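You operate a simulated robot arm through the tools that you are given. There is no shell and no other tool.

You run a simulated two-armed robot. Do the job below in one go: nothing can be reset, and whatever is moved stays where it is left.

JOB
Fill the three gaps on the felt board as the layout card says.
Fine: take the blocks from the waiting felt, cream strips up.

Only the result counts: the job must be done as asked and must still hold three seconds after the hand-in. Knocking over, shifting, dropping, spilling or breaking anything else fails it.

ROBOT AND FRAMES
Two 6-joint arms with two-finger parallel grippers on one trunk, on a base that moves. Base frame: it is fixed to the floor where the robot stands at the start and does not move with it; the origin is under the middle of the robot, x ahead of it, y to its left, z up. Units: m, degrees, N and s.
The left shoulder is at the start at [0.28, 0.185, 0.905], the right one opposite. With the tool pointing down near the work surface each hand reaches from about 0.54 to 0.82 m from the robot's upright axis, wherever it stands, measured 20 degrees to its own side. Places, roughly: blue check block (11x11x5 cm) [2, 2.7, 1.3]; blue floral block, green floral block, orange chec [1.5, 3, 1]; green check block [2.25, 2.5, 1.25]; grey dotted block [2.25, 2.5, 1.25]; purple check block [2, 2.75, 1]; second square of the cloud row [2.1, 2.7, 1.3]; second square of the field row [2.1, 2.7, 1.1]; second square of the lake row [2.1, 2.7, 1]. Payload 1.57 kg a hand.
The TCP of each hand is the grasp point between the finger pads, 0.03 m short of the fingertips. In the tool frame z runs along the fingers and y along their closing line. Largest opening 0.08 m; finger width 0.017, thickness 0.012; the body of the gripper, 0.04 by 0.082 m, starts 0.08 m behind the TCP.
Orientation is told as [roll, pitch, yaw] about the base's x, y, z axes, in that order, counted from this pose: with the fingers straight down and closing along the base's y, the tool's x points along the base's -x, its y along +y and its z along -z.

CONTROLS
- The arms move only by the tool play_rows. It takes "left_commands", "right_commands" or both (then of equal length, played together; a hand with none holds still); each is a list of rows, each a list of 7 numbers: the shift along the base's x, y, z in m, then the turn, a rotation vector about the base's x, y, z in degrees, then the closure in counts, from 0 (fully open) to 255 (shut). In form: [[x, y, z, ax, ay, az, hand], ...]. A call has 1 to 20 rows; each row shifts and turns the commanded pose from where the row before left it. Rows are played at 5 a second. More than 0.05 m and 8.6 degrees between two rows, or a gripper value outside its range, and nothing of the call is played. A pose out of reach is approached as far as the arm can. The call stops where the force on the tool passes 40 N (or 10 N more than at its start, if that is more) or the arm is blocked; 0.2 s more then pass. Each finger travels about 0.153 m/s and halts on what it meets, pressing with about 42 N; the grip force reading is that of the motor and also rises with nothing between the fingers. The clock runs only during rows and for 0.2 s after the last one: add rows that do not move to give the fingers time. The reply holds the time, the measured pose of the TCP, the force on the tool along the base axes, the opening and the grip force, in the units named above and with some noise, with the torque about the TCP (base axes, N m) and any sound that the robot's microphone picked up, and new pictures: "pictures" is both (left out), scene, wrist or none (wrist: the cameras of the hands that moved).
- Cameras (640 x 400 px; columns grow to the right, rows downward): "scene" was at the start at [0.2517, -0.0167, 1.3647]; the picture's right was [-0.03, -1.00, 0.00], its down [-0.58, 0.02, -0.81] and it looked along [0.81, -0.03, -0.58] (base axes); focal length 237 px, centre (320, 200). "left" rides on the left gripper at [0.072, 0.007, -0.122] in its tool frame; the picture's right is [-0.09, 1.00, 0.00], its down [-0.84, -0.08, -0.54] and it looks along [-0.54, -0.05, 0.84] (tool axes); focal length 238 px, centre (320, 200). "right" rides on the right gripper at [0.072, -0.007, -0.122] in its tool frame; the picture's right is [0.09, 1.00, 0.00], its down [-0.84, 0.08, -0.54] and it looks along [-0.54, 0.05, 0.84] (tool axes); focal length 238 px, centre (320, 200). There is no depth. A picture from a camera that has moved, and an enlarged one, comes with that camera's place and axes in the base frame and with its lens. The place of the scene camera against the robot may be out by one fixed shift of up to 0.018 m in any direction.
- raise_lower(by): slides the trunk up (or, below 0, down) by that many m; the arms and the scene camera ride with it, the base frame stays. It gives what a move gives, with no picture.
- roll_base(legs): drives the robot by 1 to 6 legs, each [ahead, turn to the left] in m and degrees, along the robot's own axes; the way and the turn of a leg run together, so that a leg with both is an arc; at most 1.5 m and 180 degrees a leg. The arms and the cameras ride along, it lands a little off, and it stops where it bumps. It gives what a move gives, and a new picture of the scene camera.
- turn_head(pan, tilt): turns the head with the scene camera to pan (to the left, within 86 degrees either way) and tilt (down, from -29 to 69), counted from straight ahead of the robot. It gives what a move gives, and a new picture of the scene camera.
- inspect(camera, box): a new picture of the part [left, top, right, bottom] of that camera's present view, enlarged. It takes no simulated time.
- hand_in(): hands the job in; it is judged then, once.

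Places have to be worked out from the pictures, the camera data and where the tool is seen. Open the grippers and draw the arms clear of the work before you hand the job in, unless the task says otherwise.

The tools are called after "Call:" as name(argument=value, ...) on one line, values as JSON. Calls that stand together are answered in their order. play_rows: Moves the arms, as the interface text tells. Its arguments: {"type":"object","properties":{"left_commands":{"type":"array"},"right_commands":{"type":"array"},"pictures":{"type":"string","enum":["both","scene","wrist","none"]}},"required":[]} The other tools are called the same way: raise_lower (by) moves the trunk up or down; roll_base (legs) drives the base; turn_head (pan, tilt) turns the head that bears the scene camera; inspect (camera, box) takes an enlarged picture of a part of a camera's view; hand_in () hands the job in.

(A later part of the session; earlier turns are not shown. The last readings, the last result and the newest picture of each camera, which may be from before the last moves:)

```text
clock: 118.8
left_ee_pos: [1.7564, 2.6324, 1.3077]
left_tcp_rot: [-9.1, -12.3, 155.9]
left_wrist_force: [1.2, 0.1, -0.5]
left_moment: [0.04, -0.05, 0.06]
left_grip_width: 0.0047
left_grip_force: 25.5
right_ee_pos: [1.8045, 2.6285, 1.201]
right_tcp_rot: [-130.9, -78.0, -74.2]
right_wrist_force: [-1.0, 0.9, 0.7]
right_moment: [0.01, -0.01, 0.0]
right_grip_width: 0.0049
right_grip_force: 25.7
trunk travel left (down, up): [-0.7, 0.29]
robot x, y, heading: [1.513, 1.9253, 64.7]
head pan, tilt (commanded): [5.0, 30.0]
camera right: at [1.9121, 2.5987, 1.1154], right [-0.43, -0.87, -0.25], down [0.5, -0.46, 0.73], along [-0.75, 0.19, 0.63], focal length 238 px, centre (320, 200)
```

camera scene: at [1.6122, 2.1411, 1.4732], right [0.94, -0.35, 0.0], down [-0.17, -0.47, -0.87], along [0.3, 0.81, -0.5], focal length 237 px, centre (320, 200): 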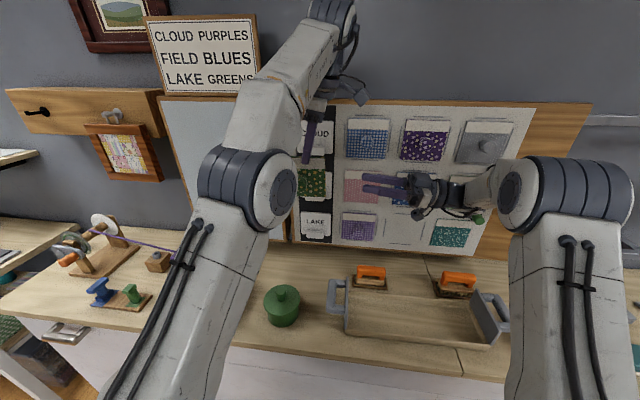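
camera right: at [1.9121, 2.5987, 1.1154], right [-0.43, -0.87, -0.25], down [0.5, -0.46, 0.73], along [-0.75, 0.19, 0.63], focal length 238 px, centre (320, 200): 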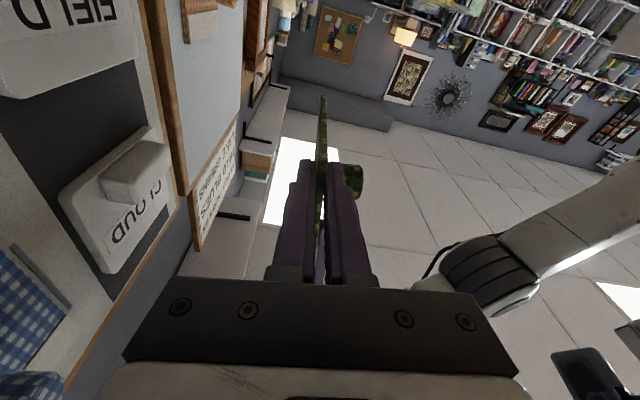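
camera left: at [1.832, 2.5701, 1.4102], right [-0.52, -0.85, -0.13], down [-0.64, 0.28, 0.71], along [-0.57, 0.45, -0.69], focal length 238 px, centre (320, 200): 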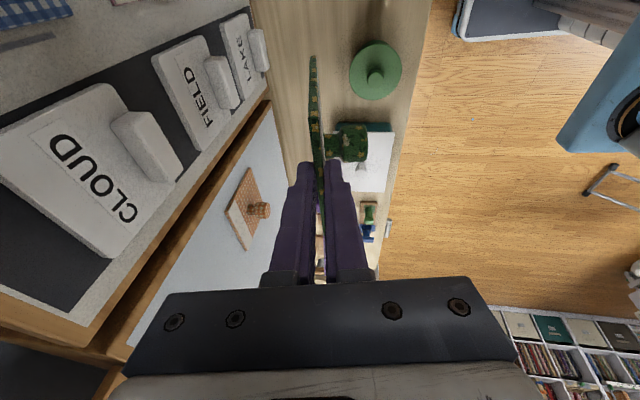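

The right hand holds the pad securely. I open the left hand and withdraw it straight up along its own axis.

Call:
play_rows(left_commands=[[0, 0, 0, 0, 0, 0, 100], [0, 0, 0, 0, 0, 0, 100], [0.0039, -0.007, 0.0289, 0, 0, 0, 100], [0.0052, -0.0093, 0.0386, 0, 0, 0, 100], [0.0052, -0.0093, 0.0386, 0, 0, 0, 100], [0, 0, 0, 0, 0, 0, 100]], pictures="both")

```text
clock: 120.2
left_ee_pos: [1.7372, 2.5841, 1.3439]
left_tcp_rot: [-9.0, -12.2, 155.8]
left_wrist_force: [-0.1, 0.5, 0.4]
left_moment: [0.0, 0.02, 0.0]
left_grip_width: 0.0486
left_grip_force: 0.0
left hand out of reach, approached as far as the arm can: row 3, 4, 5
right_ee_pos: [1.8045, 2.6278, 1.2008]
right_tcp_rot: [-130.9, -78.1, -74.2]
right_wrist_force: [-0.7, 0.8, 0.6]
right_moment: [-0.02, -0.03, 0.04]
right_grip_width: 0.005
right_grip_force: 25.2
trunk travel left (down, up): [-0.7, 0.29]
robot x, y, heading: [1.5098, 1.9287, 64.8]
head pan, tilt (commanded): [5.0, 30.0]
camera scene: at [1.6124, 2.141, 1.4732], right [0.94, -0.35, 0.0], down [-0.17, -0.47, -0.87], along [0.3, 0.81, -0.5], focal length 237 px, centre (320, 200)
camera left: at [1.8123, 2.5218, 1.4456], right [-0.52, -0.85, -0.13], down [-0.65, 0.28, 0.71], along [-0.56, 0.45, -0.69], focal length 238 px, centre (320, 200)
```

scene: 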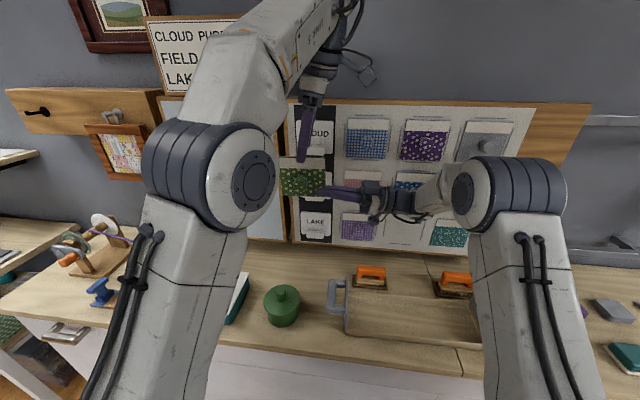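
left: 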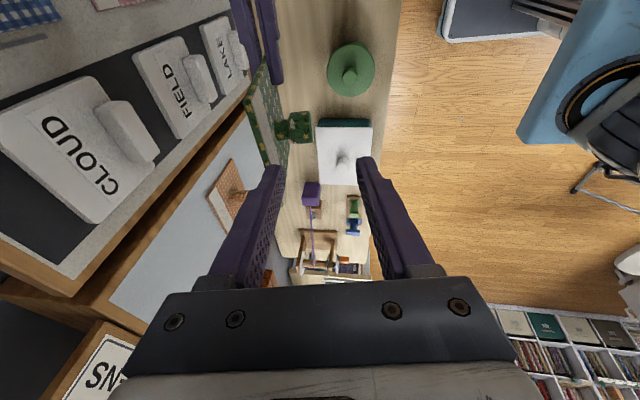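

The left hand hit its upward limit and drifted back but is clear of the pad. I check that the right hand still holds the block properly.

Call:
inspect(camera="scene", box=[260, 100, 400, 220])

Call:
inspect(camera="right", box=[220, 20, 420, 200])

Call:
inspect(camera="left", box=[200, 30, 400, 210])

```text
3.33 times, centred on (330, 160) of scene
camera zoom: at [1.6124, 2.141, 1.4732], right [0.94, -0.35, 0.0], down [-0.17, -0.47, -0.87], along [0.3, 0.81, -0.5], focal length 790 px, centre (287, 333)
```

zoom: 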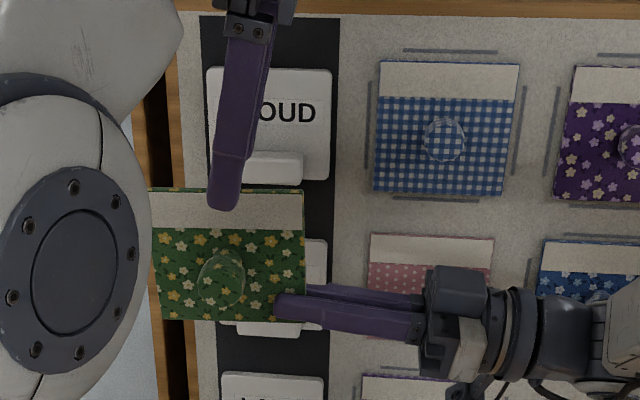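

```text
2.22 times, centred on (320, 110) of right
camera zoom: at [1.9122, 2.5986, 1.1154], right [-0.43, -0.87, -0.25], down [0.5, -0.46, 0.73], along [-0.75, 0.19, 0.63], focal length 530 px, centre (320, 400)
```

zoom: 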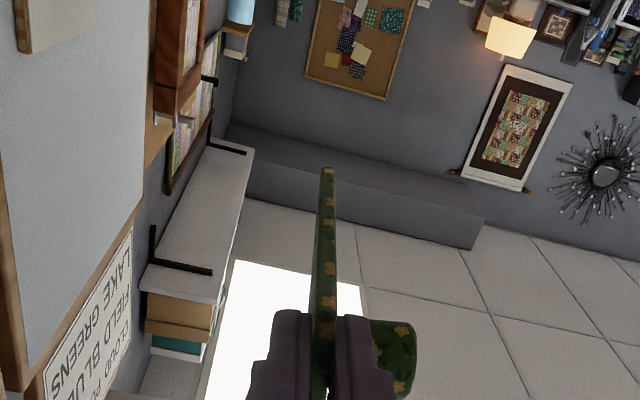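

```text
2.22 times, centred on (300, 120) of left
camera zoom: at [1.8123, 2.5218, 1.4456], right [-0.52, -0.85, -0.13], down [-0.65, 0.28, 0.71], along [-0.56, 0.45, -0.69], focal length 530 px, centre (364, 378)
```

zoom: 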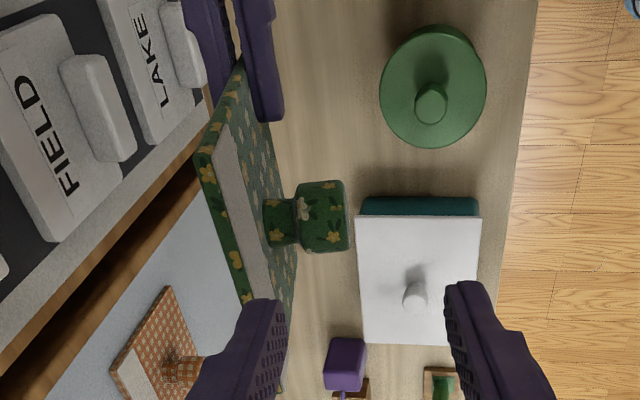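

The block is firmly held upright by the right hand, cream strip up, knob toward the robot. I move the left hand aside to the left and turn it back to its horizontal forward pose.

Call:
play_rows(left_commands=[[-0.0407, 0.0192, 0, 0, 0, 0, 100], [-0.0407, 0.0192, 0, 0, 0, 0, 100], [-0.0407, 0.0192, 0, 0, 0, 0, 100], [-0.0407, 0.0192, 0, 0, 0, 0, 100], [0, 0.0019, -0.008, 5.829, 2.706, -5.253, 100], [0, 0.0019, -0.008, 5.829, 2.706, -5.253, 100], [0, 0.0019, -0.008, 5.829, 2.706, -5.253, 100], [0, 0.0019, -0.008, 5.829, 2.706, -5.253, 100], [0, 0.0019, -0.008, 5.829, 2.706, -5.253, 100], [0, 0.0019, -0.008, 5.829, 2.706, -5.253, 100], [0, 0.0019, -0.008, 5.829, 2.706, -5.253, 100], [0, 0.0019, -0.008, 5.829, 2.706, -5.253, 100], [0, 0.0019, -0.008, 5.829, 2.706, -5.253, 100], [0, 0.0019, -0.008, 5.829, 2.706, -5.253, 100], [0, 0.0019, -0.008, 5.829, 2.706, -5.253, 100], [0, 0.0019, -0.008, 5.829, 2.706, -5.253, 100], [0, 0.0019, -0.008, 5.829, 2.706, -5.253, 100], [0, 0, 0, 0, 0, 0, 100]], pictures="both")

```text
clock: 124.0
left_ee_pos: [1.5971, 2.6899, 1.2614]
left_tcp_rot: [7.9, -89.6, 57.0]
left_wrist_force: [-0.4, -0.3, -0.1]
left_moment: [0.0, -0.02, -0.02]
left_grip_width: 0.0486
left_grip_force: 0.0
left hand out of reach, approached as far as the arm can: row 1, 2, 3, 4
right_ee_pos: [1.8042, 2.6291, 1.2017]
right_tcp_rot: [-130.8, -78.1, -74.2]
right_wrist_force: [0.8, -0.2, 0.5]
right_moment: [0.0, 0.01, 0.02]
right_grip_width: 0.005
right_grip_force: 25.4
trunk travel left (down, up): [-0.7, 0.29]
robot x, y, heading: [1.5102, 1.9263, 64.8]
head pan, tilt (commanded): [5.0, 30.0]
camera scene: at [1.6123, 2.1411, 1.4732], right [0.94, -0.35, 0.0], down [-0.17, -0.47, -0.87], along [0.3, 0.81, -0.5], focal length 237 px, centre (320, 200)
camera left: at [1.5386, 2.5817, 1.1903], right [-0.9, 0.42, 0.09], down [-0.16, -0.52, 0.84], along [0.4, 0.74, 0.53], focal length 238 px, centre (320, 200)
```

scene: 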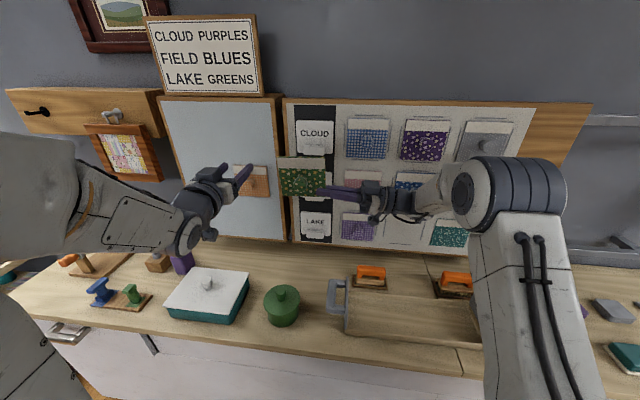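
left: 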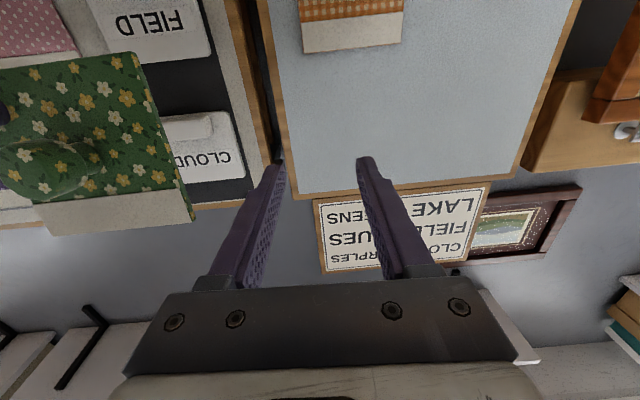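

The left hand is back in its horizontal forward pose. I level the right hand (so the block stands vertical, squared to the board) and move it 2.5 cm toward the board for the left arm's reach.

Call:
play_rows(right_commands=[[0.0058, 0.0111, 0, -5.76, -1.5, -1.2, 255], [0.0058, 0.0111, 0, -5.76, -1.5, -1.2, 255], [0, 0, 0, 0, 0, 0, 255]], pictures="both")

Call:
inspect(camera="scene", box=[220, 120, 400, 240])

Call:
inspect(camera="left", box=[0, 0, 300, 260])

```text
clock: 124.8
left_ee_pos: [1.5974, 2.6898, 1.262]
left_tcp_rot: [11.5, -89.6, 53.5]
left_wrist_force: [-0.1, 0.0, 0.3]
left_moment: [-0.05, 0.01, 0.0]
left_grip_width: 0.0484
left_grip_force: 0.1
right_ee_pos: [1.816, 2.6501, 1.2015]
right_tcp_rot: [51.0, -89.9, 101.4]
right_wrist_force: [-0.7, 0.8, 0.1]
right_moment: [-0.03, -0.06, -0.01]
right_grip_width: 0.0049
right_grip_force: 25.2
trunk travel left (down, up): [-0.7, 0.29]
robot x, y, heading: [1.5094, 1.9233, 64.5]
head pan, tilt (commanded): [5.0, 30.0]
camera scene: at [1.6123, 2.141, 1.4732], right [0.94, -0.35, 0.0], down [-0.17, -0.47, -0.87], along [0.3, 0.81, -0.5], focal length 237 px, centre (320, 200)
camera right: at [1.9261, 2.5998, 1.1293], right [-0.46, -0.88, -0.09], down [0.44, -0.32, 0.84], along [-0.77, 0.35, 0.54], focal length 238 px, centre (320, 200)
```

scene: 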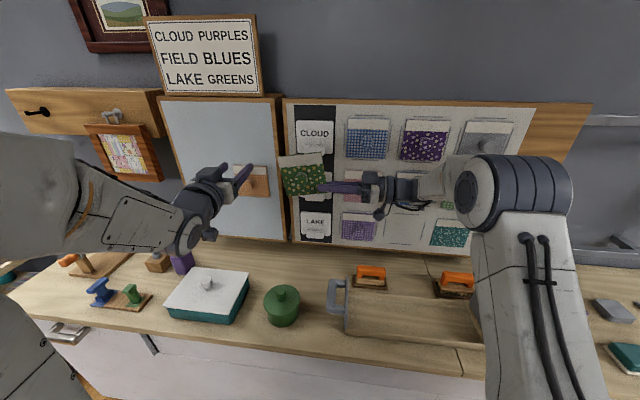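
right: 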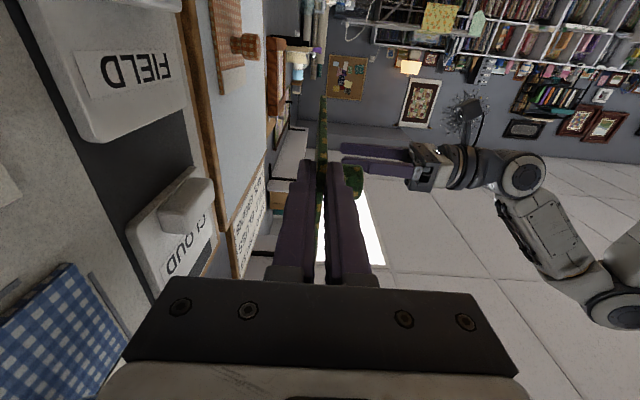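

```text
3.33 times, centred on (310, 180) of scene
camera zoom: at [1.6123, 2.141, 1.4732], right [0.94, -0.35, 0.0], down [-0.17, -0.47, -0.87], along [0.3, 0.81, -0.5], focal length 790 px, centre (353, 267)
```

zoom: 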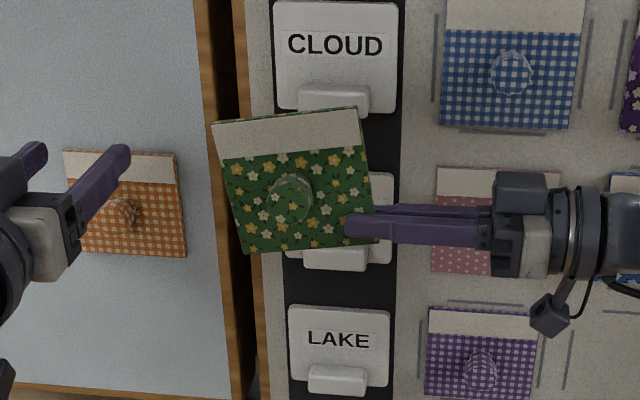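

```text
1.54 times, centred on (150, 130) of left
camera zoom: at [1.5387, 2.5816, 1.1909], right [-0.9, 0.42, 0.09], down [-0.16, -0.52, 0.84], along [0.4, 0.74, 0.53], focal length 367 px, centre (582, 308)
```

zoom: 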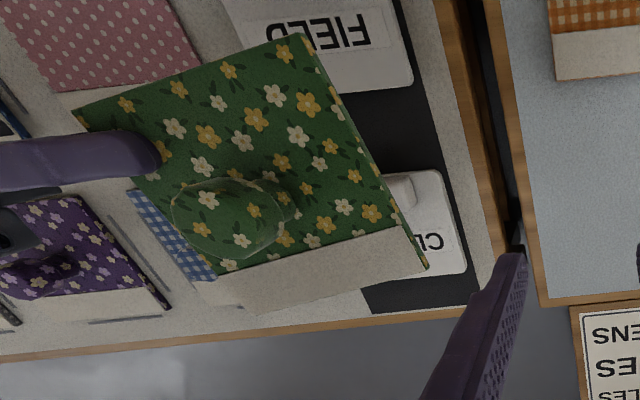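

Levelling tipped the block ~8° (it had been upright before), so I rotate the right hand back +8° about the pad normal.

Call:
play_rows(right_commands=[[0, 0, 0, 3.68, 7.1, 0, 255], [0, 0, 0, 0, 0, 0, 255]], left_commands=[[0, 0, 0.03, 0, 0, -2.4, 100], [0, 0, 0.045, 0, 0, 0, 100]], pictures="both")

Call:
inspect(camera="scene", box=[220, 120, 400, 240])

Call:
inspect(camera="left", box=[0, 0, 300, 260])

```text
clock: 125.4
left_ee_pos: [1.597, 2.6902, 1.3366]
left_tcp_rot: [6.8, -89.6, 55.9]
left_wrist_force: [-0.6, -0.4, 0.5]
left_moment: [0.0, 0.01, 0.05]
left_grip_width: 0.0487
left_grip_force: 0.0
right_ee_pos: [1.8159, 2.6503, 1.2004]
right_tcp_rot: [179.9, -82.0, -27.4]
right_wrist_force: [-0.3, -0.5, -0.2]
right_moment: [-0.02, 0.01, 0.0]
right_grip_width: 0.005
right_grip_force: 25.1
trunk travel left (down, up): [-0.7, 0.29]
robot x, y, heading: [1.5087, 1.9227, 65.0]
head pan, tilt (commanded): [5.0, 30.0]
camera scene: at [1.6124, 2.1414, 1.4731], right [0.94, -0.35, 0.0], down [-0.17, -0.47, -0.87], along [0.3, 0.81, -0.5], focal length 237 px, centre (320, 200)
camera right: at [1.9161, 2.6051, 1.1128], right [-0.47, -0.88, -0.09], down [0.54, -0.37, 0.75], along [-0.69, 0.31, 0.65], focal length 238 px, centre (320, 200)
camera left: at [1.5342, 2.5846, 1.2655], right [-0.88, 0.46, 0.09], down [-0.18, -0.51, 0.84], along [0.43, 0.73, 0.53], focal length 238 px, centre (320, 200)
```

scene: 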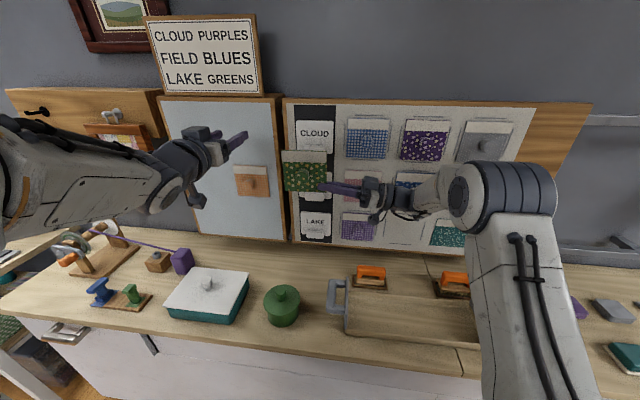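
right: 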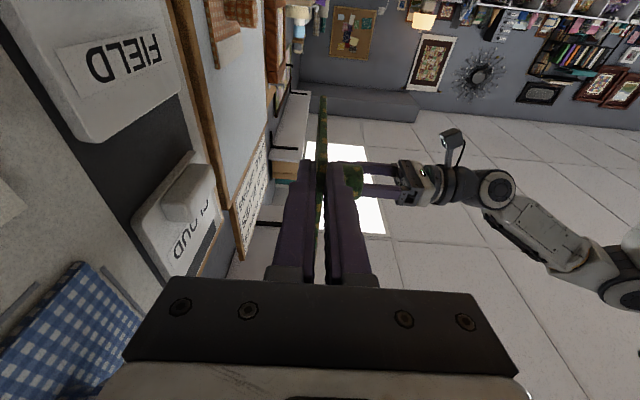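
left: 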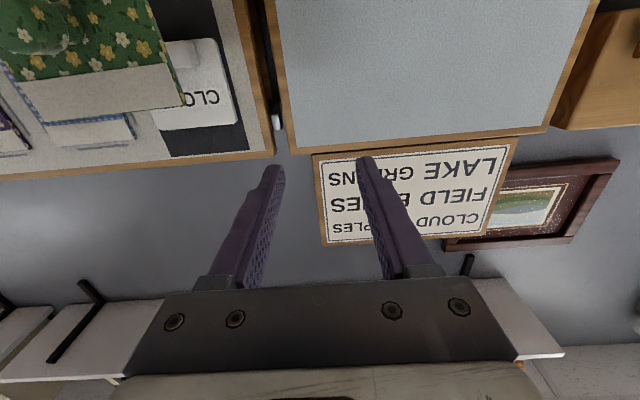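

```text
3.33 times, centred on (310, 180) of scene
camera zoom: at [1.6124, 2.1414, 1.4731], right [0.94, -0.35, 0.0], down [-0.17, -0.47, -0.87], along [0.3, 0.81, -0.5], focal length 790 px, centre (353, 267)
```

zoom: 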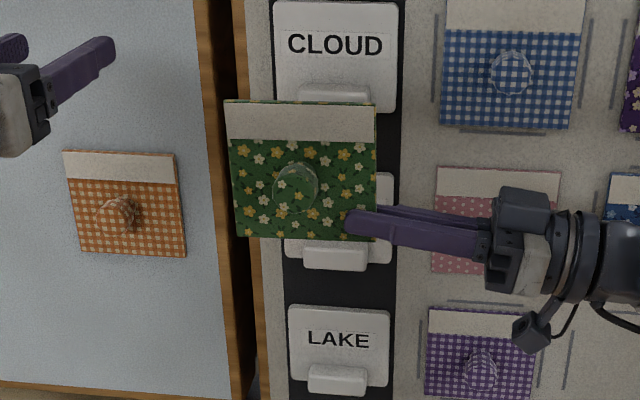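

```text
1.54 times, centred on (150, 130) of left
camera zoom: at [1.5342, 2.5846, 1.2655], right [-0.88, 0.46, 0.09], down [-0.18, -0.51, 0.84], along [0.43, 0.73, 0.53], focal length 367 px, centre (582, 308)
```

zoom: 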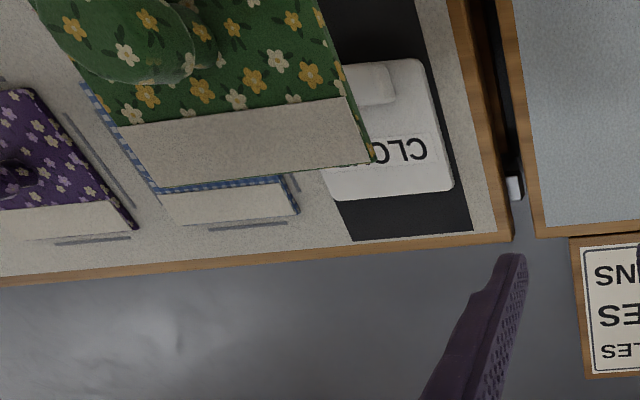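

The block is upright now. I bring the left hand in above the knob (z≈1.337, fingers passing over the pad's top edge).

Call:
play_rows(left_commands=[[0.0364, -0.0133, 0, 0, 0, 0, 100], [0.0364, -0.0133, 0, 0, 0, 0, 100], [0.0364, -0.0133, 0, 0, 0, 0, 100], [0.0365, -0.0133, 0, 0, 0, 0, 100], [0, 0, 0, 0, 0, 0, 100]], pictures="both")

Call:
inspect(camera="left", box=[200, 0, 440, 200])

Call:
inspect(camera="right", box=[280, 80, 480, 240])

```text
clock: 126.6
left_ee_pos: [1.7435, 2.6344, 1.3364]
left_tcp_rot: [15.8, -89.6, 46.8]
left_wrist_force: [0.1, -0.3, 0.6]
left_moment: [0.0, 0.03, 0.0]
left_grip_width: 0.0486
left_grip_force: 0.0
right_ee_pos: [1.8164, 2.6492, 1.2018]
right_tcp_rot: [179.8, -82.0, -27.3]
right_wrist_force: [-1.0, 0.0, 0.3]
right_moment: [-0.01, -0.06, -0.01]
right_grip_width: 0.0049
right_grip_force: 25.4
trunk travel left (down, up): [-0.7, 0.29]
robot x, y, heading: [1.5084, 1.9239, 64.8]
head pan, tilt (commanded): [5.0, 30.0]
camera scene: at [1.6125, 2.141, 1.4732], right [0.94, -0.35, 0.0], down [-0.17, -0.47, -0.87], along [0.3, 0.81, -0.5], focal length 237 px, centre (320, 200)
camera left: at [1.6803, 2.53, 1.2661], right [-0.88, 0.46, 0.09], down [-0.18, -0.51, 0.84], along [0.43, 0.73, 0.53], focal length 238 px, centre (320, 200)
```

scene: 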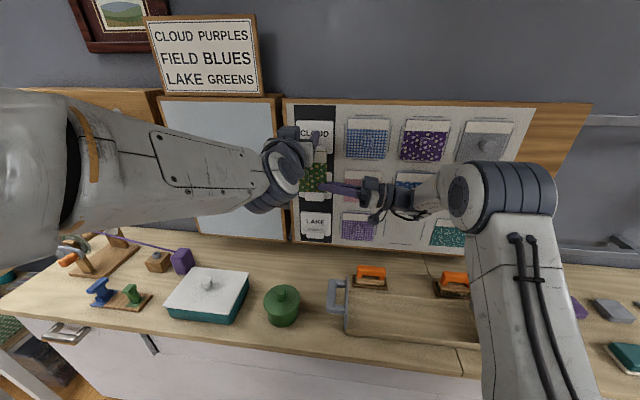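
left: 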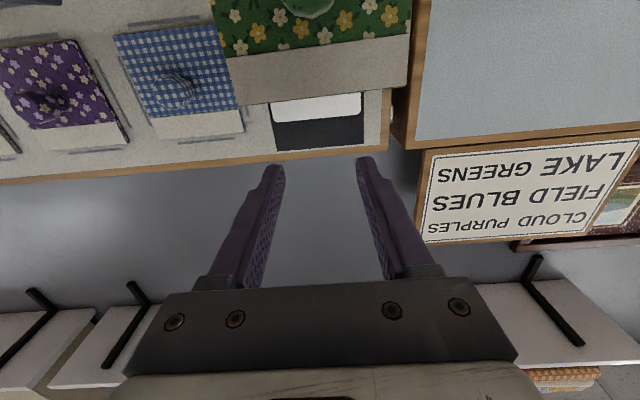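

```text
2.00 times, centred on (320, 100) of left
camera zoom: at [1.6803, 2.53, 1.2661], right [-0.88, 0.46, 0.09], down [-0.18, -0.51, 0.84], along [0.43, 0.73, 0.53], focal length 477 px, centre (320, 400)
```

zoom: 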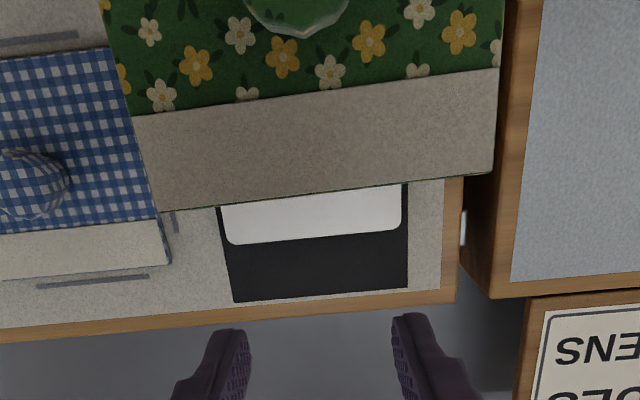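

```text
2.50 times, centred on (380, 160) of right
camera zoom: at [1.9162, 2.6049, 1.113], right [-0.47, -0.88, -0.09], down [0.54, -0.37, 0.75], along [-0.69, 0.31, 0.65], focal length 596 px, centre (170, 300)
```

zoom: 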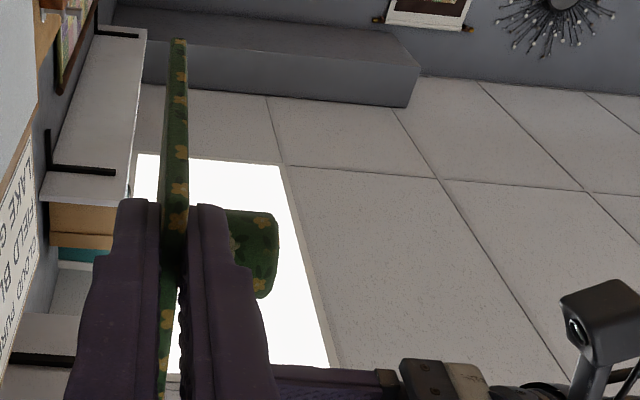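

The knob is ~4.5 mm left of the tool line and the pad front 45 mm ahead. I trim, then lower the left hand 0.098 m so its fingers straddle the knob.

Call:
play_rows(left_commands=[[-0.0022, 0.0057, 0, 0, 0, 0, 100], [0, 0, -0.033, 0, 0, 0, 100], [0, 0, -0.033, 0, 0, 0, 100], [0, 0, -0.0315, 0, 0, 0, 100], [0, 0, 0, 0, 0, 0, 100]], pictures="both")

Call:
inspect(camera="left", box=[200, 40, 440, 240])

Call:
inspect(camera="right", box=[280, 80, 480, 240])

```text
clock: 127.8
left_ee_pos: [1.7414, 2.642, 1.2381]
left_tcp_rot: [9.1, -89.7, 53.5]
left_wrist_force: [-0.1, 0.2, 0.0]
left_moment: [-0.03, 0.0, -0.02]
left_grip_width: 0.0484
left_grip_force: 0.0
right_ee_pos: [1.816, 2.6488, 1.2002]
right_tcp_rot: [179.7, -81.9, -27.3]
right_wrist_force: [0.1, -0.4, 0.2]
right_moment: [0.01, -0.05, 0.0]
right_grip_width: 0.0048
right_grip_force: 25.4
trunk travel left (down, up): [-0.7, 0.29]
robot x, y, heading: [1.5065, 1.925, 64.9]
head pan, tilt (commanded): [5.0, 30.0]
camera scene: at [1.6124, 2.1411, 1.4732], right [0.94, -0.35, 0.0], down [-0.17, -0.47, -0.87], along [0.3, 0.81, -0.5], focal length 237 px, centre (320, 200)
camera left: at [1.6782, 2.5371, 1.168], right [-0.88, 0.46, 0.09], down [-0.18, -0.51, 0.84], along [0.43, 0.73, 0.53], focal length 238 px, centre (320, 200)
```

scene: 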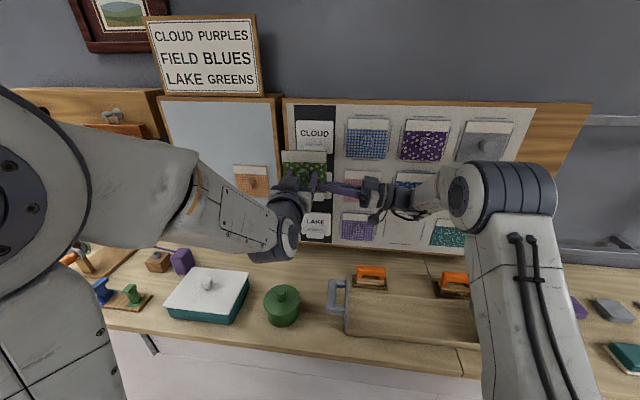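
left: 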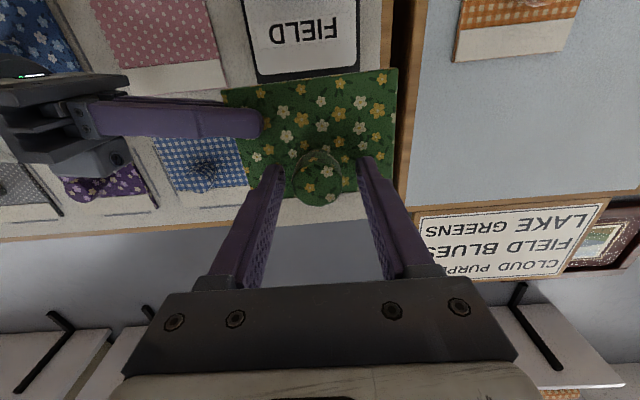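

```text
2.00 times, centred on (320, 140) of left
camera zoom: at [1.6782, 2.5371, 1.168], right [-0.88, 0.46, 0.09], down [-0.18, -0.51, 0.84], along [0.43, 0.73, 0.53], focal length 477 px, centre (320, 320)
```

zoom: 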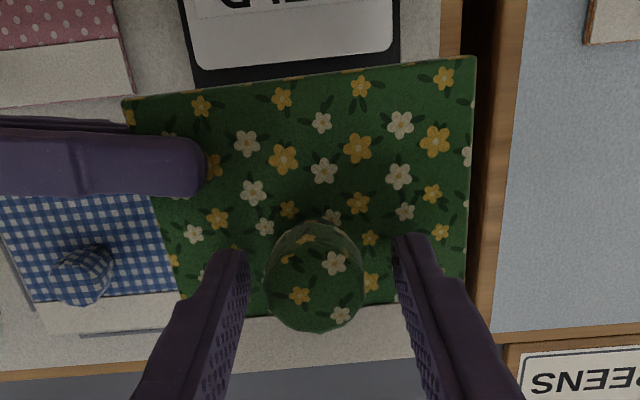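

```text
2.50 times, centred on (380, 160) of right
camera zoom: at [1.9161, 2.605, 1.1129], right [-0.47, -0.88, -0.09], down [0.54, -0.37, 0.75], along [-0.69, 0.31, 0.65], focal length 596 px, centre (170, 300)
```

zoom: 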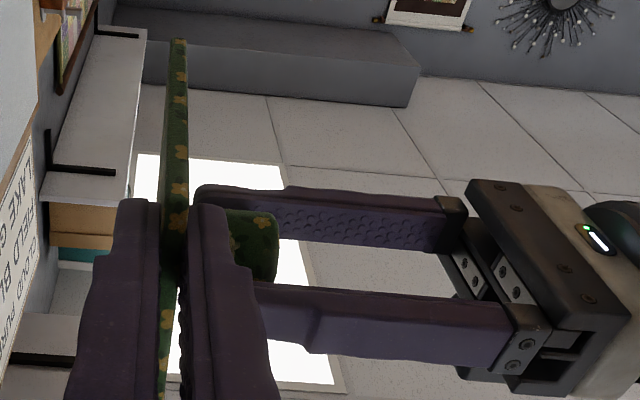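

The left fingers straddle the knob centrally. I back off 4 mm and close the left hand on the knob while the right still holds the pad.

Call:
play_rows(left_commands=[[-0.0018, -0.0036, 0, 0, 0, 0, 100], [0, 0, 0, 0, 0, 0, 255], [0, 0, 0, 0, 0, 0, 255], [0, 0, 0, 0, 0, 0, 255]], pictures="wrist")

```text
clock: 128.8
left_ee_pos: [1.7394, 2.6377, 1.2399]
left_tcp_rot: [17.0, -89.5, 45.4]
left_wrist_force: [8.2, -3.1, -0.3]
left_moment: [0.05, -0.03, -0.25]
left_grip_width: 0.0297
left_grip_force: 38.3
right_ee_pos: [1.8164, 2.6493, 1.2021]
right_tcp_rot: [179.7, -82.0, -27.3]
right_wrist_force: [-8.4, 2.3, -0.2]
right_moment: [-0.16, -0.25, -0.08]
right_grip_width: 0.0045
right_grip_force: 25.5
trunk travel left (down, up): [-0.7, 0.29]
robot x, y, heading: [1.5084, 1.9283, 64.9]
head pan, tilt (commanded): [5.0, 30.0]
camera left: at [1.6767, 2.5329, 1.1687], right [-0.88, 0.46, 0.09], down [-0.18, -0.51, 0.84], along [0.43, 0.72, 0.53], focal length 238 px, centre (320, 200)
```

left: 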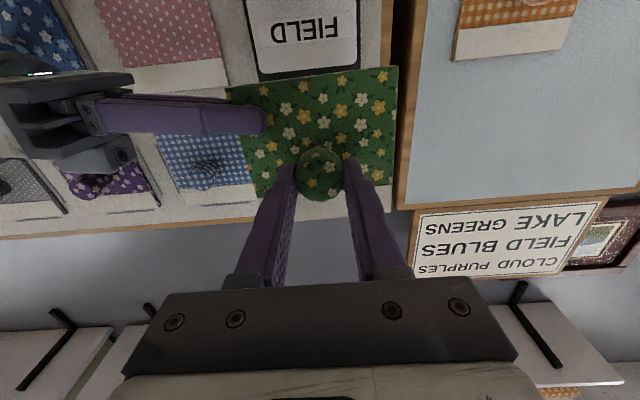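

The left hand now grips the knob. I open the right hand and withdraw it to the right along its own axis.

Call:
play_rows(right_commands=[[0, 0, 0, 0, 0, 0, 140], [0, 0, 0, 0, 0, 0, 140], [0.0176, -0.0092, -0.0028, 0, 0, 0, 140], [0.0351, -0.0183, -0.0056, 0, 0, 0, 140], [0.0351, -0.0183, -0.0056, 0, 0, 0, 140], [0.0351, -0.0183, -0.0056, 0, 0, 0, 140], [0, 0, 0, 0, 0, 0, 140]], pictures="both")

Call:
inspect(camera="left", box=[200, 40, 440, 240])

```text
clock: 130.4
left_ee_pos: [1.7396, 2.6392, 1.2393]
left_tcp_rot: [13.0, -89.6, 49.4]
left_wrist_force: [-0.4, -0.5, -0.4]
left_moment: [0.02, -0.02, 0.01]
left_grip_width: 0.0294
left_grip_force: 38.7
right_ee_pos: [1.9391, 2.5849, 1.1819]
right_tcp_rot: [179.7, -82.0, -27.2]
right_wrist_force: [-0.5, -0.5, 0.1]
right_moment: [0.0, 0.02, -0.01]
right_grip_width: 0.036
right_grip_force: 0.0
trunk travel left (down, up): [-0.7, 0.29]
robot x, y, heading: [1.5076, 1.9312, 65.1]
head pan, tilt (commanded): [5.0, 30.0]
camera scene: at [1.6126, 2.1409, 1.4732], right [0.94, -0.35, 0.0], down [-0.17, -0.47, -0.87], along [0.3, 0.81, -0.5], focal length 237 px, centre (320, 200)
camera right: at [2.0396, 2.5397, 1.0941], right [-0.47, -0.88, -0.09], down [0.54, -0.37, 0.75], along [-0.69, 0.31, 0.65], focal length 238 px, centre (320, 200)
```

scene: 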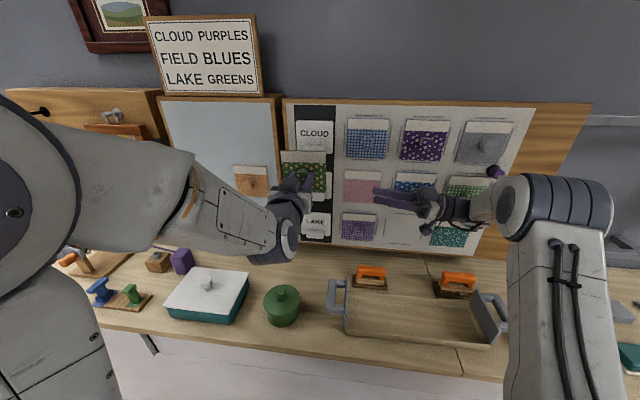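
right: 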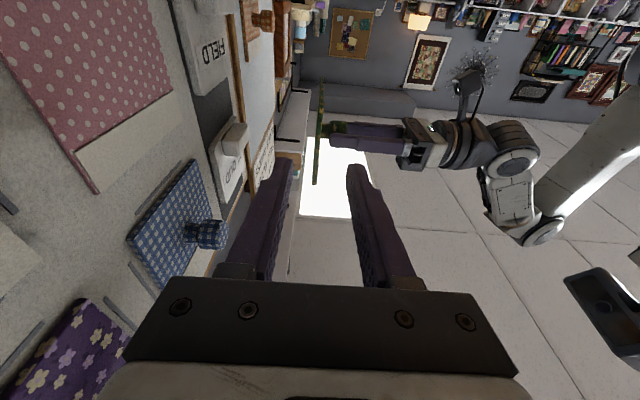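

```text
2.00 times, centred on (320, 140) of left
camera zoom: at [1.6765, 2.533, 1.1686], right [-0.88, 0.46, 0.09], down [-0.18, -0.51, 0.84], along [0.43, 0.73, 0.53], focal length 477 px, centre (320, 320)
```

zoom: 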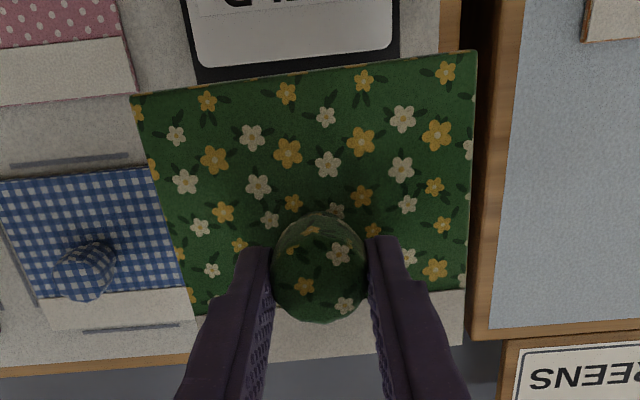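

The left hand holds the block by its knob again, only ~1.4° off upright. I park the right hand back and to the right, out of the way.

Call:
play_rows(right_commands=[[0.0143, -0.0399, 0.01, 0, 0, 0, 0], [0.0143, -0.0399, 0.01, 0, 0, 0, 0], [0.0143, -0.0399, 0.01, 0, 0, 0, 0], [0.0143, -0.0399, 0.01, 0, 0, 0, 0], [0.0407, -0.0192, 0.01, 0, 0, 0, 0], [0.0407, -0.0192, 0.01, 0, 0, 0, 0], [0.0407, -0.0192, 0.01, 0, 0, 0, 0], [0.0407, -0.0192, 0.01, 0, 0, 0, 0], [0.0407, -0.0192, 0.01, 0, 0, 0, 0], [0, 0, 0, 0, 0, 0, 0]], pictures="both")

```text
clock: 132.6
left_ee_pos: [1.7389, 2.6388, 1.2392]
left_tcp_rot: [11.6, -89.6, 51.0]
left_wrist_force: [-0.2, 0.6, 0.1]
left_moment: [-0.01, 0.05, 0.04]
left_grip_width: 0.0296
left_grip_force: 39.3
right_ee_pos: [1.9993, 2.4692, 1.175]
right_tcp_rot: [179.2, -82.6, -27.5]
right_wrist_force: [-0.3, 0.1, 0.1]
right_moment: [0.01, 0.0, 0.01]
right_grip_width: 0.0801
right_grip_force: 0.0
right hand out of reach, approached as far as the arm can: row 3, 4, 5, 6, 7, 8, 9
trunk travel left (down, up): [-0.7, 0.29]
robot x, y, heading: [1.5062, 1.9257, 64.8]
head pan, tilt (commanded): [5.0, 30.0]
camera scene: at [1.6123, 2.1409, 1.4732], right [0.94, -0.35, 0.0], down [-0.17, -0.47, -0.87], along [0.3, 0.81, -0.5], focal length 237 px, centre (320, 200)
camera right: at [2.0985, 2.4234, 1.0879], right [-0.48, -0.87, -0.09], down [0.53, -0.37, 0.76], along [-0.7, 0.32, 0.64], focal length 238 px, centre (320, 200)
```

scene: 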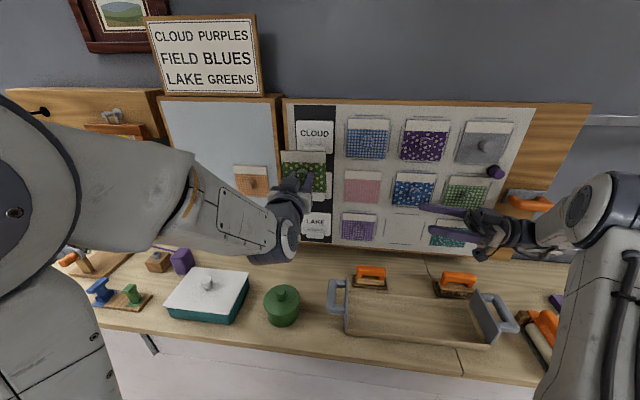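
right: 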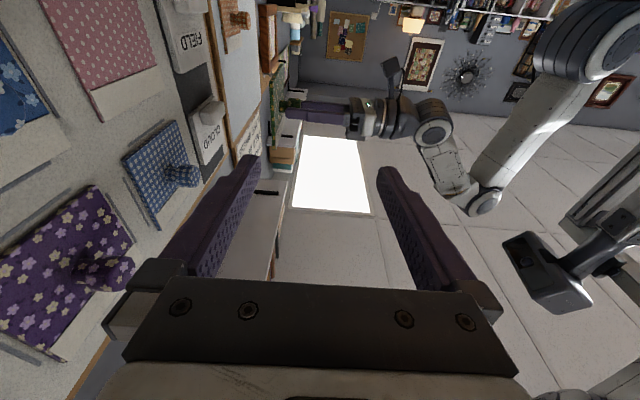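

The right arm is at a fold limit in this pose; I turn its tool to point down while moving it up and back to its parking place on the right.

Call:
play_rows(right_commands=[[0.0129, -0.0128, 0.0125, -3.77, -7.28, 0, 0], [0.0129, -0.0128, 0.0125, -3.77, -7.28, 0, 0], [0.0129, -0.0128, 0.0125, -3.77, -7.28, 0, 0], [0.0129, -0.0128, 0.0125, -3.77, -7.28, 0, 0], [0.0129, -0.0128, 0.0125, -3.77, -7.28, 0, 0], [0.0129, -0.0278, 0.0125, -3.77, -7.28, 0, 0], [0.0129, -0.0278, 0.0125, -3.77, -7.28, 0, 0], [0.0129, -0.0278, 0.0125, -3.77, -7.28, 0, 0], [0.0129, -0.0278, 0.0125, -3.77, -7.28, 0, 0], [0.0129, -0.0278, 0.0125, -3.77, -7.28, 0, 0], [0.0129, -0.0278, 0.0125, -3.77, -7.28, 0, 0], [0.0129, -0.0278, 0.0125, -3.77, -7.28, 0, 0], [0, 0, 0, 0, 0, 0, 0]], pictures="both")

```text
clock: 135.4
left_ee_pos: [1.739, 2.639, 1.239]
left_tcp_rot: [11.6, -89.6, 51.0]
left_wrist_force: [-0.2, 0.3, -0.2]
left_moment: [-0.06, 0.03, -0.01]
left_grip_width: 0.0296
left_grip_force: 38.9
right_ee_pos: [2.152, 2.2099, 1.32]
right_tcp_rot: [-0.2, 0.4, 152.7]
right_wrist_force: [-0.5, 1.3, -0.1]
right_moment: [0.01, 0.0, 0.0]
right_grip_width: 0.0801
right_grip_force: 0.0
right hand out of reach, approached as far as the arm can: row 8
trunk travel left (down, up): [-0.7, 0.29]
robot x, y, heading: [1.508, 1.9241, 64.9]
head pan, tilt (commanded): [5.0, 30.0]
camera scene: at [1.6123, 2.1409, 1.4733], right [0.94, -0.35, 0.0], down [-0.17, -0.47, -0.87], along [0.3, 0.81, -0.5], focal length 237 px, centre (320, 200)
camera right: at [2.2165, 2.1837, 1.4432], right [-0.38, -0.93, 0.0], down [-0.78, 0.32, 0.53], along [-0.49, 0.2, -0.85], focal length 238 px, centre (320, 200)
```

scene: 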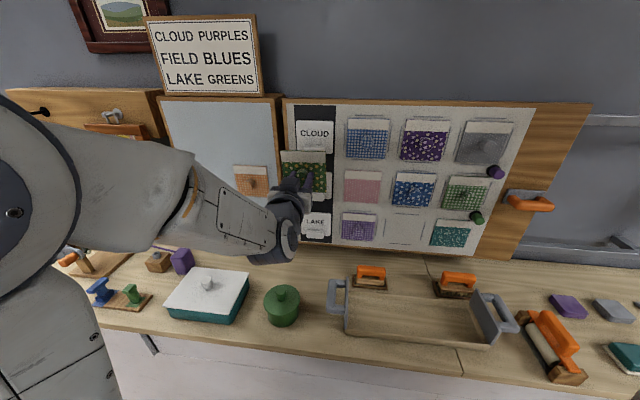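
right: 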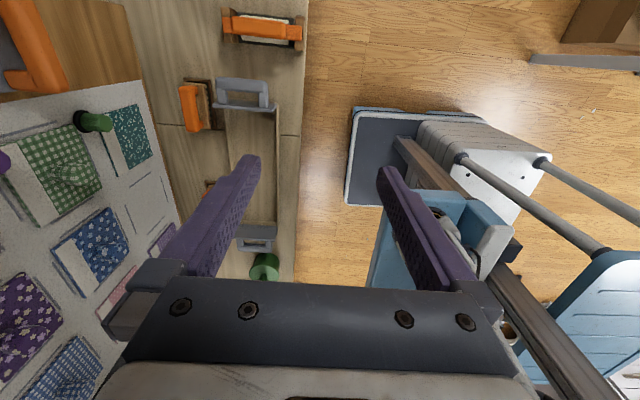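

The right hand is parked clear. I lower the trunk 0.1 m (as for the earlier lake placement) and carry the block to the lake gap standoff, correcting its 1.4° roll.

Call:
raise_lower(by=-0.1)

Call:
play_rows(left_commands=[[0.0355, -0.0146, -0.0186, 0.64, 1.24, 0, 255], [0.0355, -0.0146, -0.0186, 0, 0, 0, 255], [0.0355, -0.0146, -0.0186, 0, 0, 0, 255], [0.0355, -0.0146, -0.0186, 0, 0, 0, 255], [0.0355, -0.0146, -0.0186, 0, 0, 0, 255], [0.0355, -0.0146, -0.0186, 0, 0, 0, 255], [0.0355, -0.0146, -0.0186, 0, 0, 0, 255], [0.0355, -0.0146, -0.0186, 0, 0, 0, 255], [0, 0, 0, 0, 0, 0, 255]], pictures="both")

```text
clock: 136.7
left_ee_pos: [1.7393, 2.6394, 1.1397]
left_tcp_rot: [11.8, -89.6, 50.7]
left_wrist_force: [-0.1, 0.4, -0.8]
left_moment: [-0.01, 0.04, -0.03]
left_grip_width: 0.0292
left_grip_force: 39.6
right_ee_pos: [2.1517, 2.2108, 1.2202]
right_tcp_rot: [-0.2, 0.3, 152.6]
right_wrist_force: [-0.8, -0.8, 0.2]
right_moment: [0.0, 0.05, 0.0]
right_grip_width: 0.08
right_grip_force: 0.0
trunk travel left (down, up): [-0.6, 0.39]
robot x, y, heading: [1.5066, 1.9271, 65.0]
head pan, tilt (commanded): [5.0, 30.0]
```

```text
clock: 138.7
left_ee_pos: [2.0247, 2.522, 0.99]
left_tcp_rot: [75.7, -88.5, -13.1]
left_wrist_force: [-0.4, 0.2, 0.7]
left_moment: [-0.02, 0.03, -0.02]
left_grip_width: 0.0296
left_grip_force: 39.0
right_ee_pos: [2.1529, 2.2103, 1.2201]
right_tcp_rot: [-0.1, 0.4, 152.5]
right_wrist_force: [-0.1, 0.6, -0.2]
right_moment: [-0.01, 0.02, -0.03]
right_grip_width: 0.0801
right_grip_force: 0.0
trunk travel left (down, up): [-0.6, 0.39]
robot x, y, heading: [1.5103, 1.9255, 65.0]
head pan, tilt (commanded): [5.0, 30.0]
camera scene: at [1.6126, 2.1409, 1.3732], right [0.94, -0.35, 0.0], down [-0.17, -0.47, -0.87], along [0.3, 0.81, -0.5], focal length 237 px, centre (320, 200)
camera left: at [1.9602, 2.4174, 0.9197], right [-0.88, 0.46, 0.12], down [-0.16, -0.52, 0.84], along [0.44, 0.72, 0.53], focal length 238 px, centre (320, 200)
```

scene: 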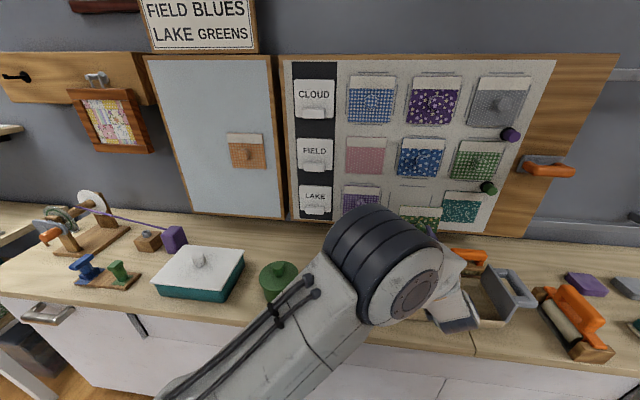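
left: 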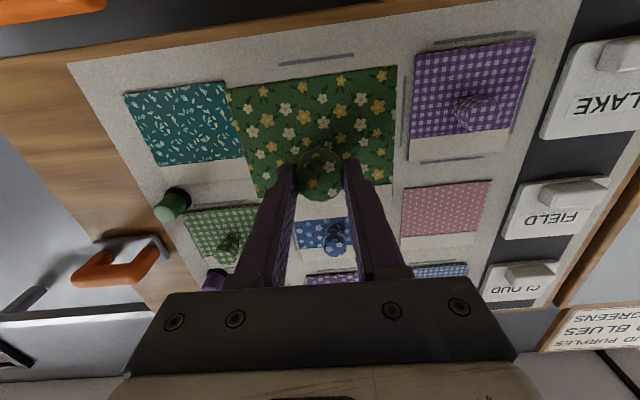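

In front of the lake gap again. I set the head for a good view, advance 0.07 m and check alignment.

Call:
turn_head(pan=0, tilt=12)

Call:
play_rows(left_commands=[[0.0161, 0.0311, 0, 0, 0, 0, 255], [0.0161, 0.0311, 0, 0, 0, 0, 255], [0, 0, 0, 0, 0, 0, 255]], pictures="wrist")

Call:
inspect(camera="left", box=[200, 20, 440, 170])

Call:
inspect(camera="scene", box=[345, 255, 445, 320])

```text
clock: 139.5
left_ee_pos: [2.024, 2.5232, 0.9904]
left_tcp_rot: [76.2, -88.5, -13.6]
left_wrist_force: [-0.6, 1.0, 0.2]
left_moment: [-0.01, 0.01, -0.01]
left_grip_width: 0.0294
left_grip_force: 39.6
right_ee_pos: [2.1521, 2.2105, 1.2202]
right_tcp_rot: [-0.2, 0.5, 152.6]
right_wrist_force: [0.0, 0.5, 0.9]
right_moment: [0.0, -0.03, 0.01]
right_grip_width: 0.0803
right_grip_force: 0.1
trunk travel left (down, up): [-0.6, 0.39]
robot x, y, heading: [1.5069, 1.9282, 64.6]
head pan, tilt (commanded): [0.0, 12.0]
camera scene: at [1.6209, 2.1404, 1.4022], right [0.9, -0.43, 0.0], down [-0.09, -0.19, -0.98], along [0.42, 0.88, -0.21], focal length 237 px, centre (320, 200)
```

scene: 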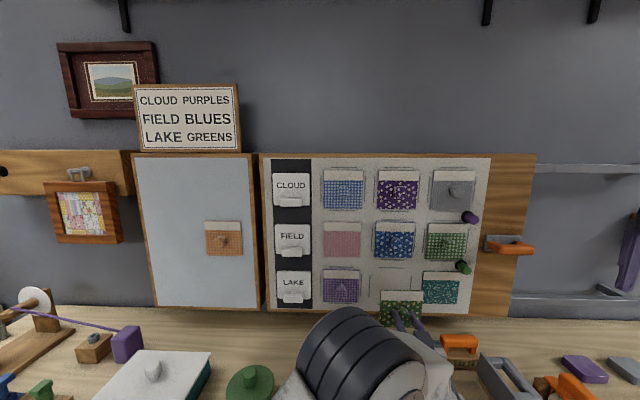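

```text
clock: 140.3
left_ee_pos: [2.0571, 2.5845, 0.9893]
left_tcp_rot: [75.3, -88.5, -12.7]
left_wrist_force: [-1.4, -0.4, 0.9]
left_moment: [0.02, 0.02, -0.02]
left_grip_width: 0.0295
left_grip_force: 39.3
right_ee_pos: [2.1511, 2.2097, 1.221]
right_tcp_rot: [-0.2, 0.5, 152.6]
right_wrist_force: [0.5, -0.2, 0.3]
right_moment: [-0.01, 0.02, 0.02]
right_grip_width: 0.0801
right_grip_force: 0.0
trunk travel left (down, up): [-0.6, 0.39]
robot x, y, heading: [1.5088, 1.927, 64.7]
head pan, tilt (commanded): [0.0, 12.0]
camera left: at [1.9918, 2.4792, 0.9193], right [-0.88, 0.46, 0.12], down [-0.16, -0.52, 0.84], along [0.45, 0.72, 0.53], focal length 238 px, centre (320, 200)
```

left: 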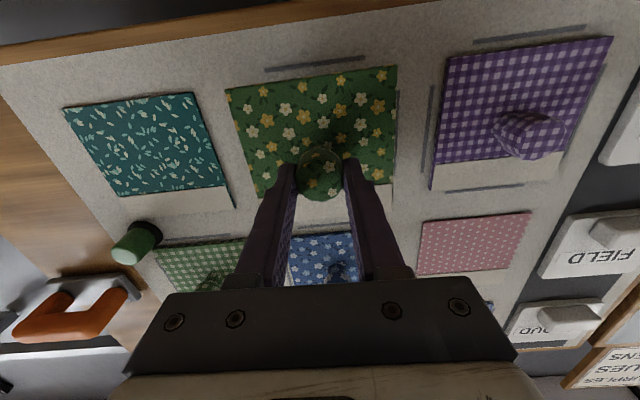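

```text
2.67 times, centred on (320, 95) of left
camera zoom: at [1.9918, 2.4792, 0.9193], right [-0.88, 0.46, 0.12], down [-0.16, -0.52, 0.84], along [0.45, 0.72, 0.53], focal length 636 px, centre (320, 480)
```

zoom: 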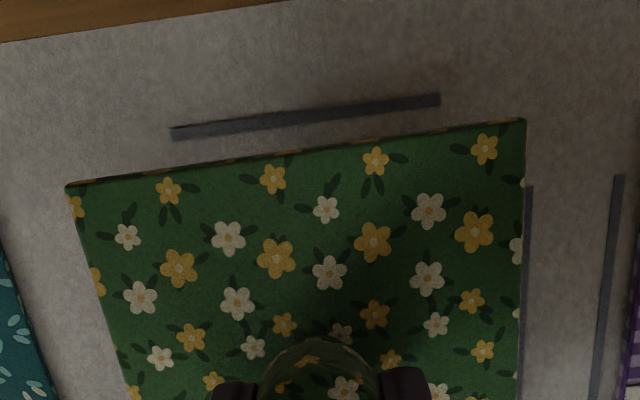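

```text
6.15 times, centred on (395, 288) of scene
camera zoom: at [1.621, 2.1404, 1.4023], right [0.9, -0.43, 0.0], down [-0.09, -0.19, -0.98], along [0.42, 0.88, -0.21], focal length 1458 px, centre (-142, -338)
```

zoom: 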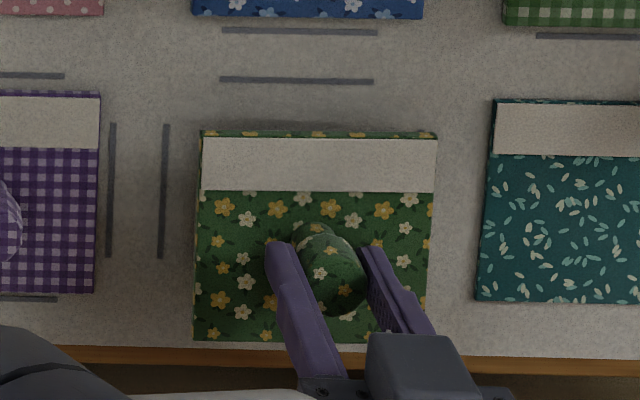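

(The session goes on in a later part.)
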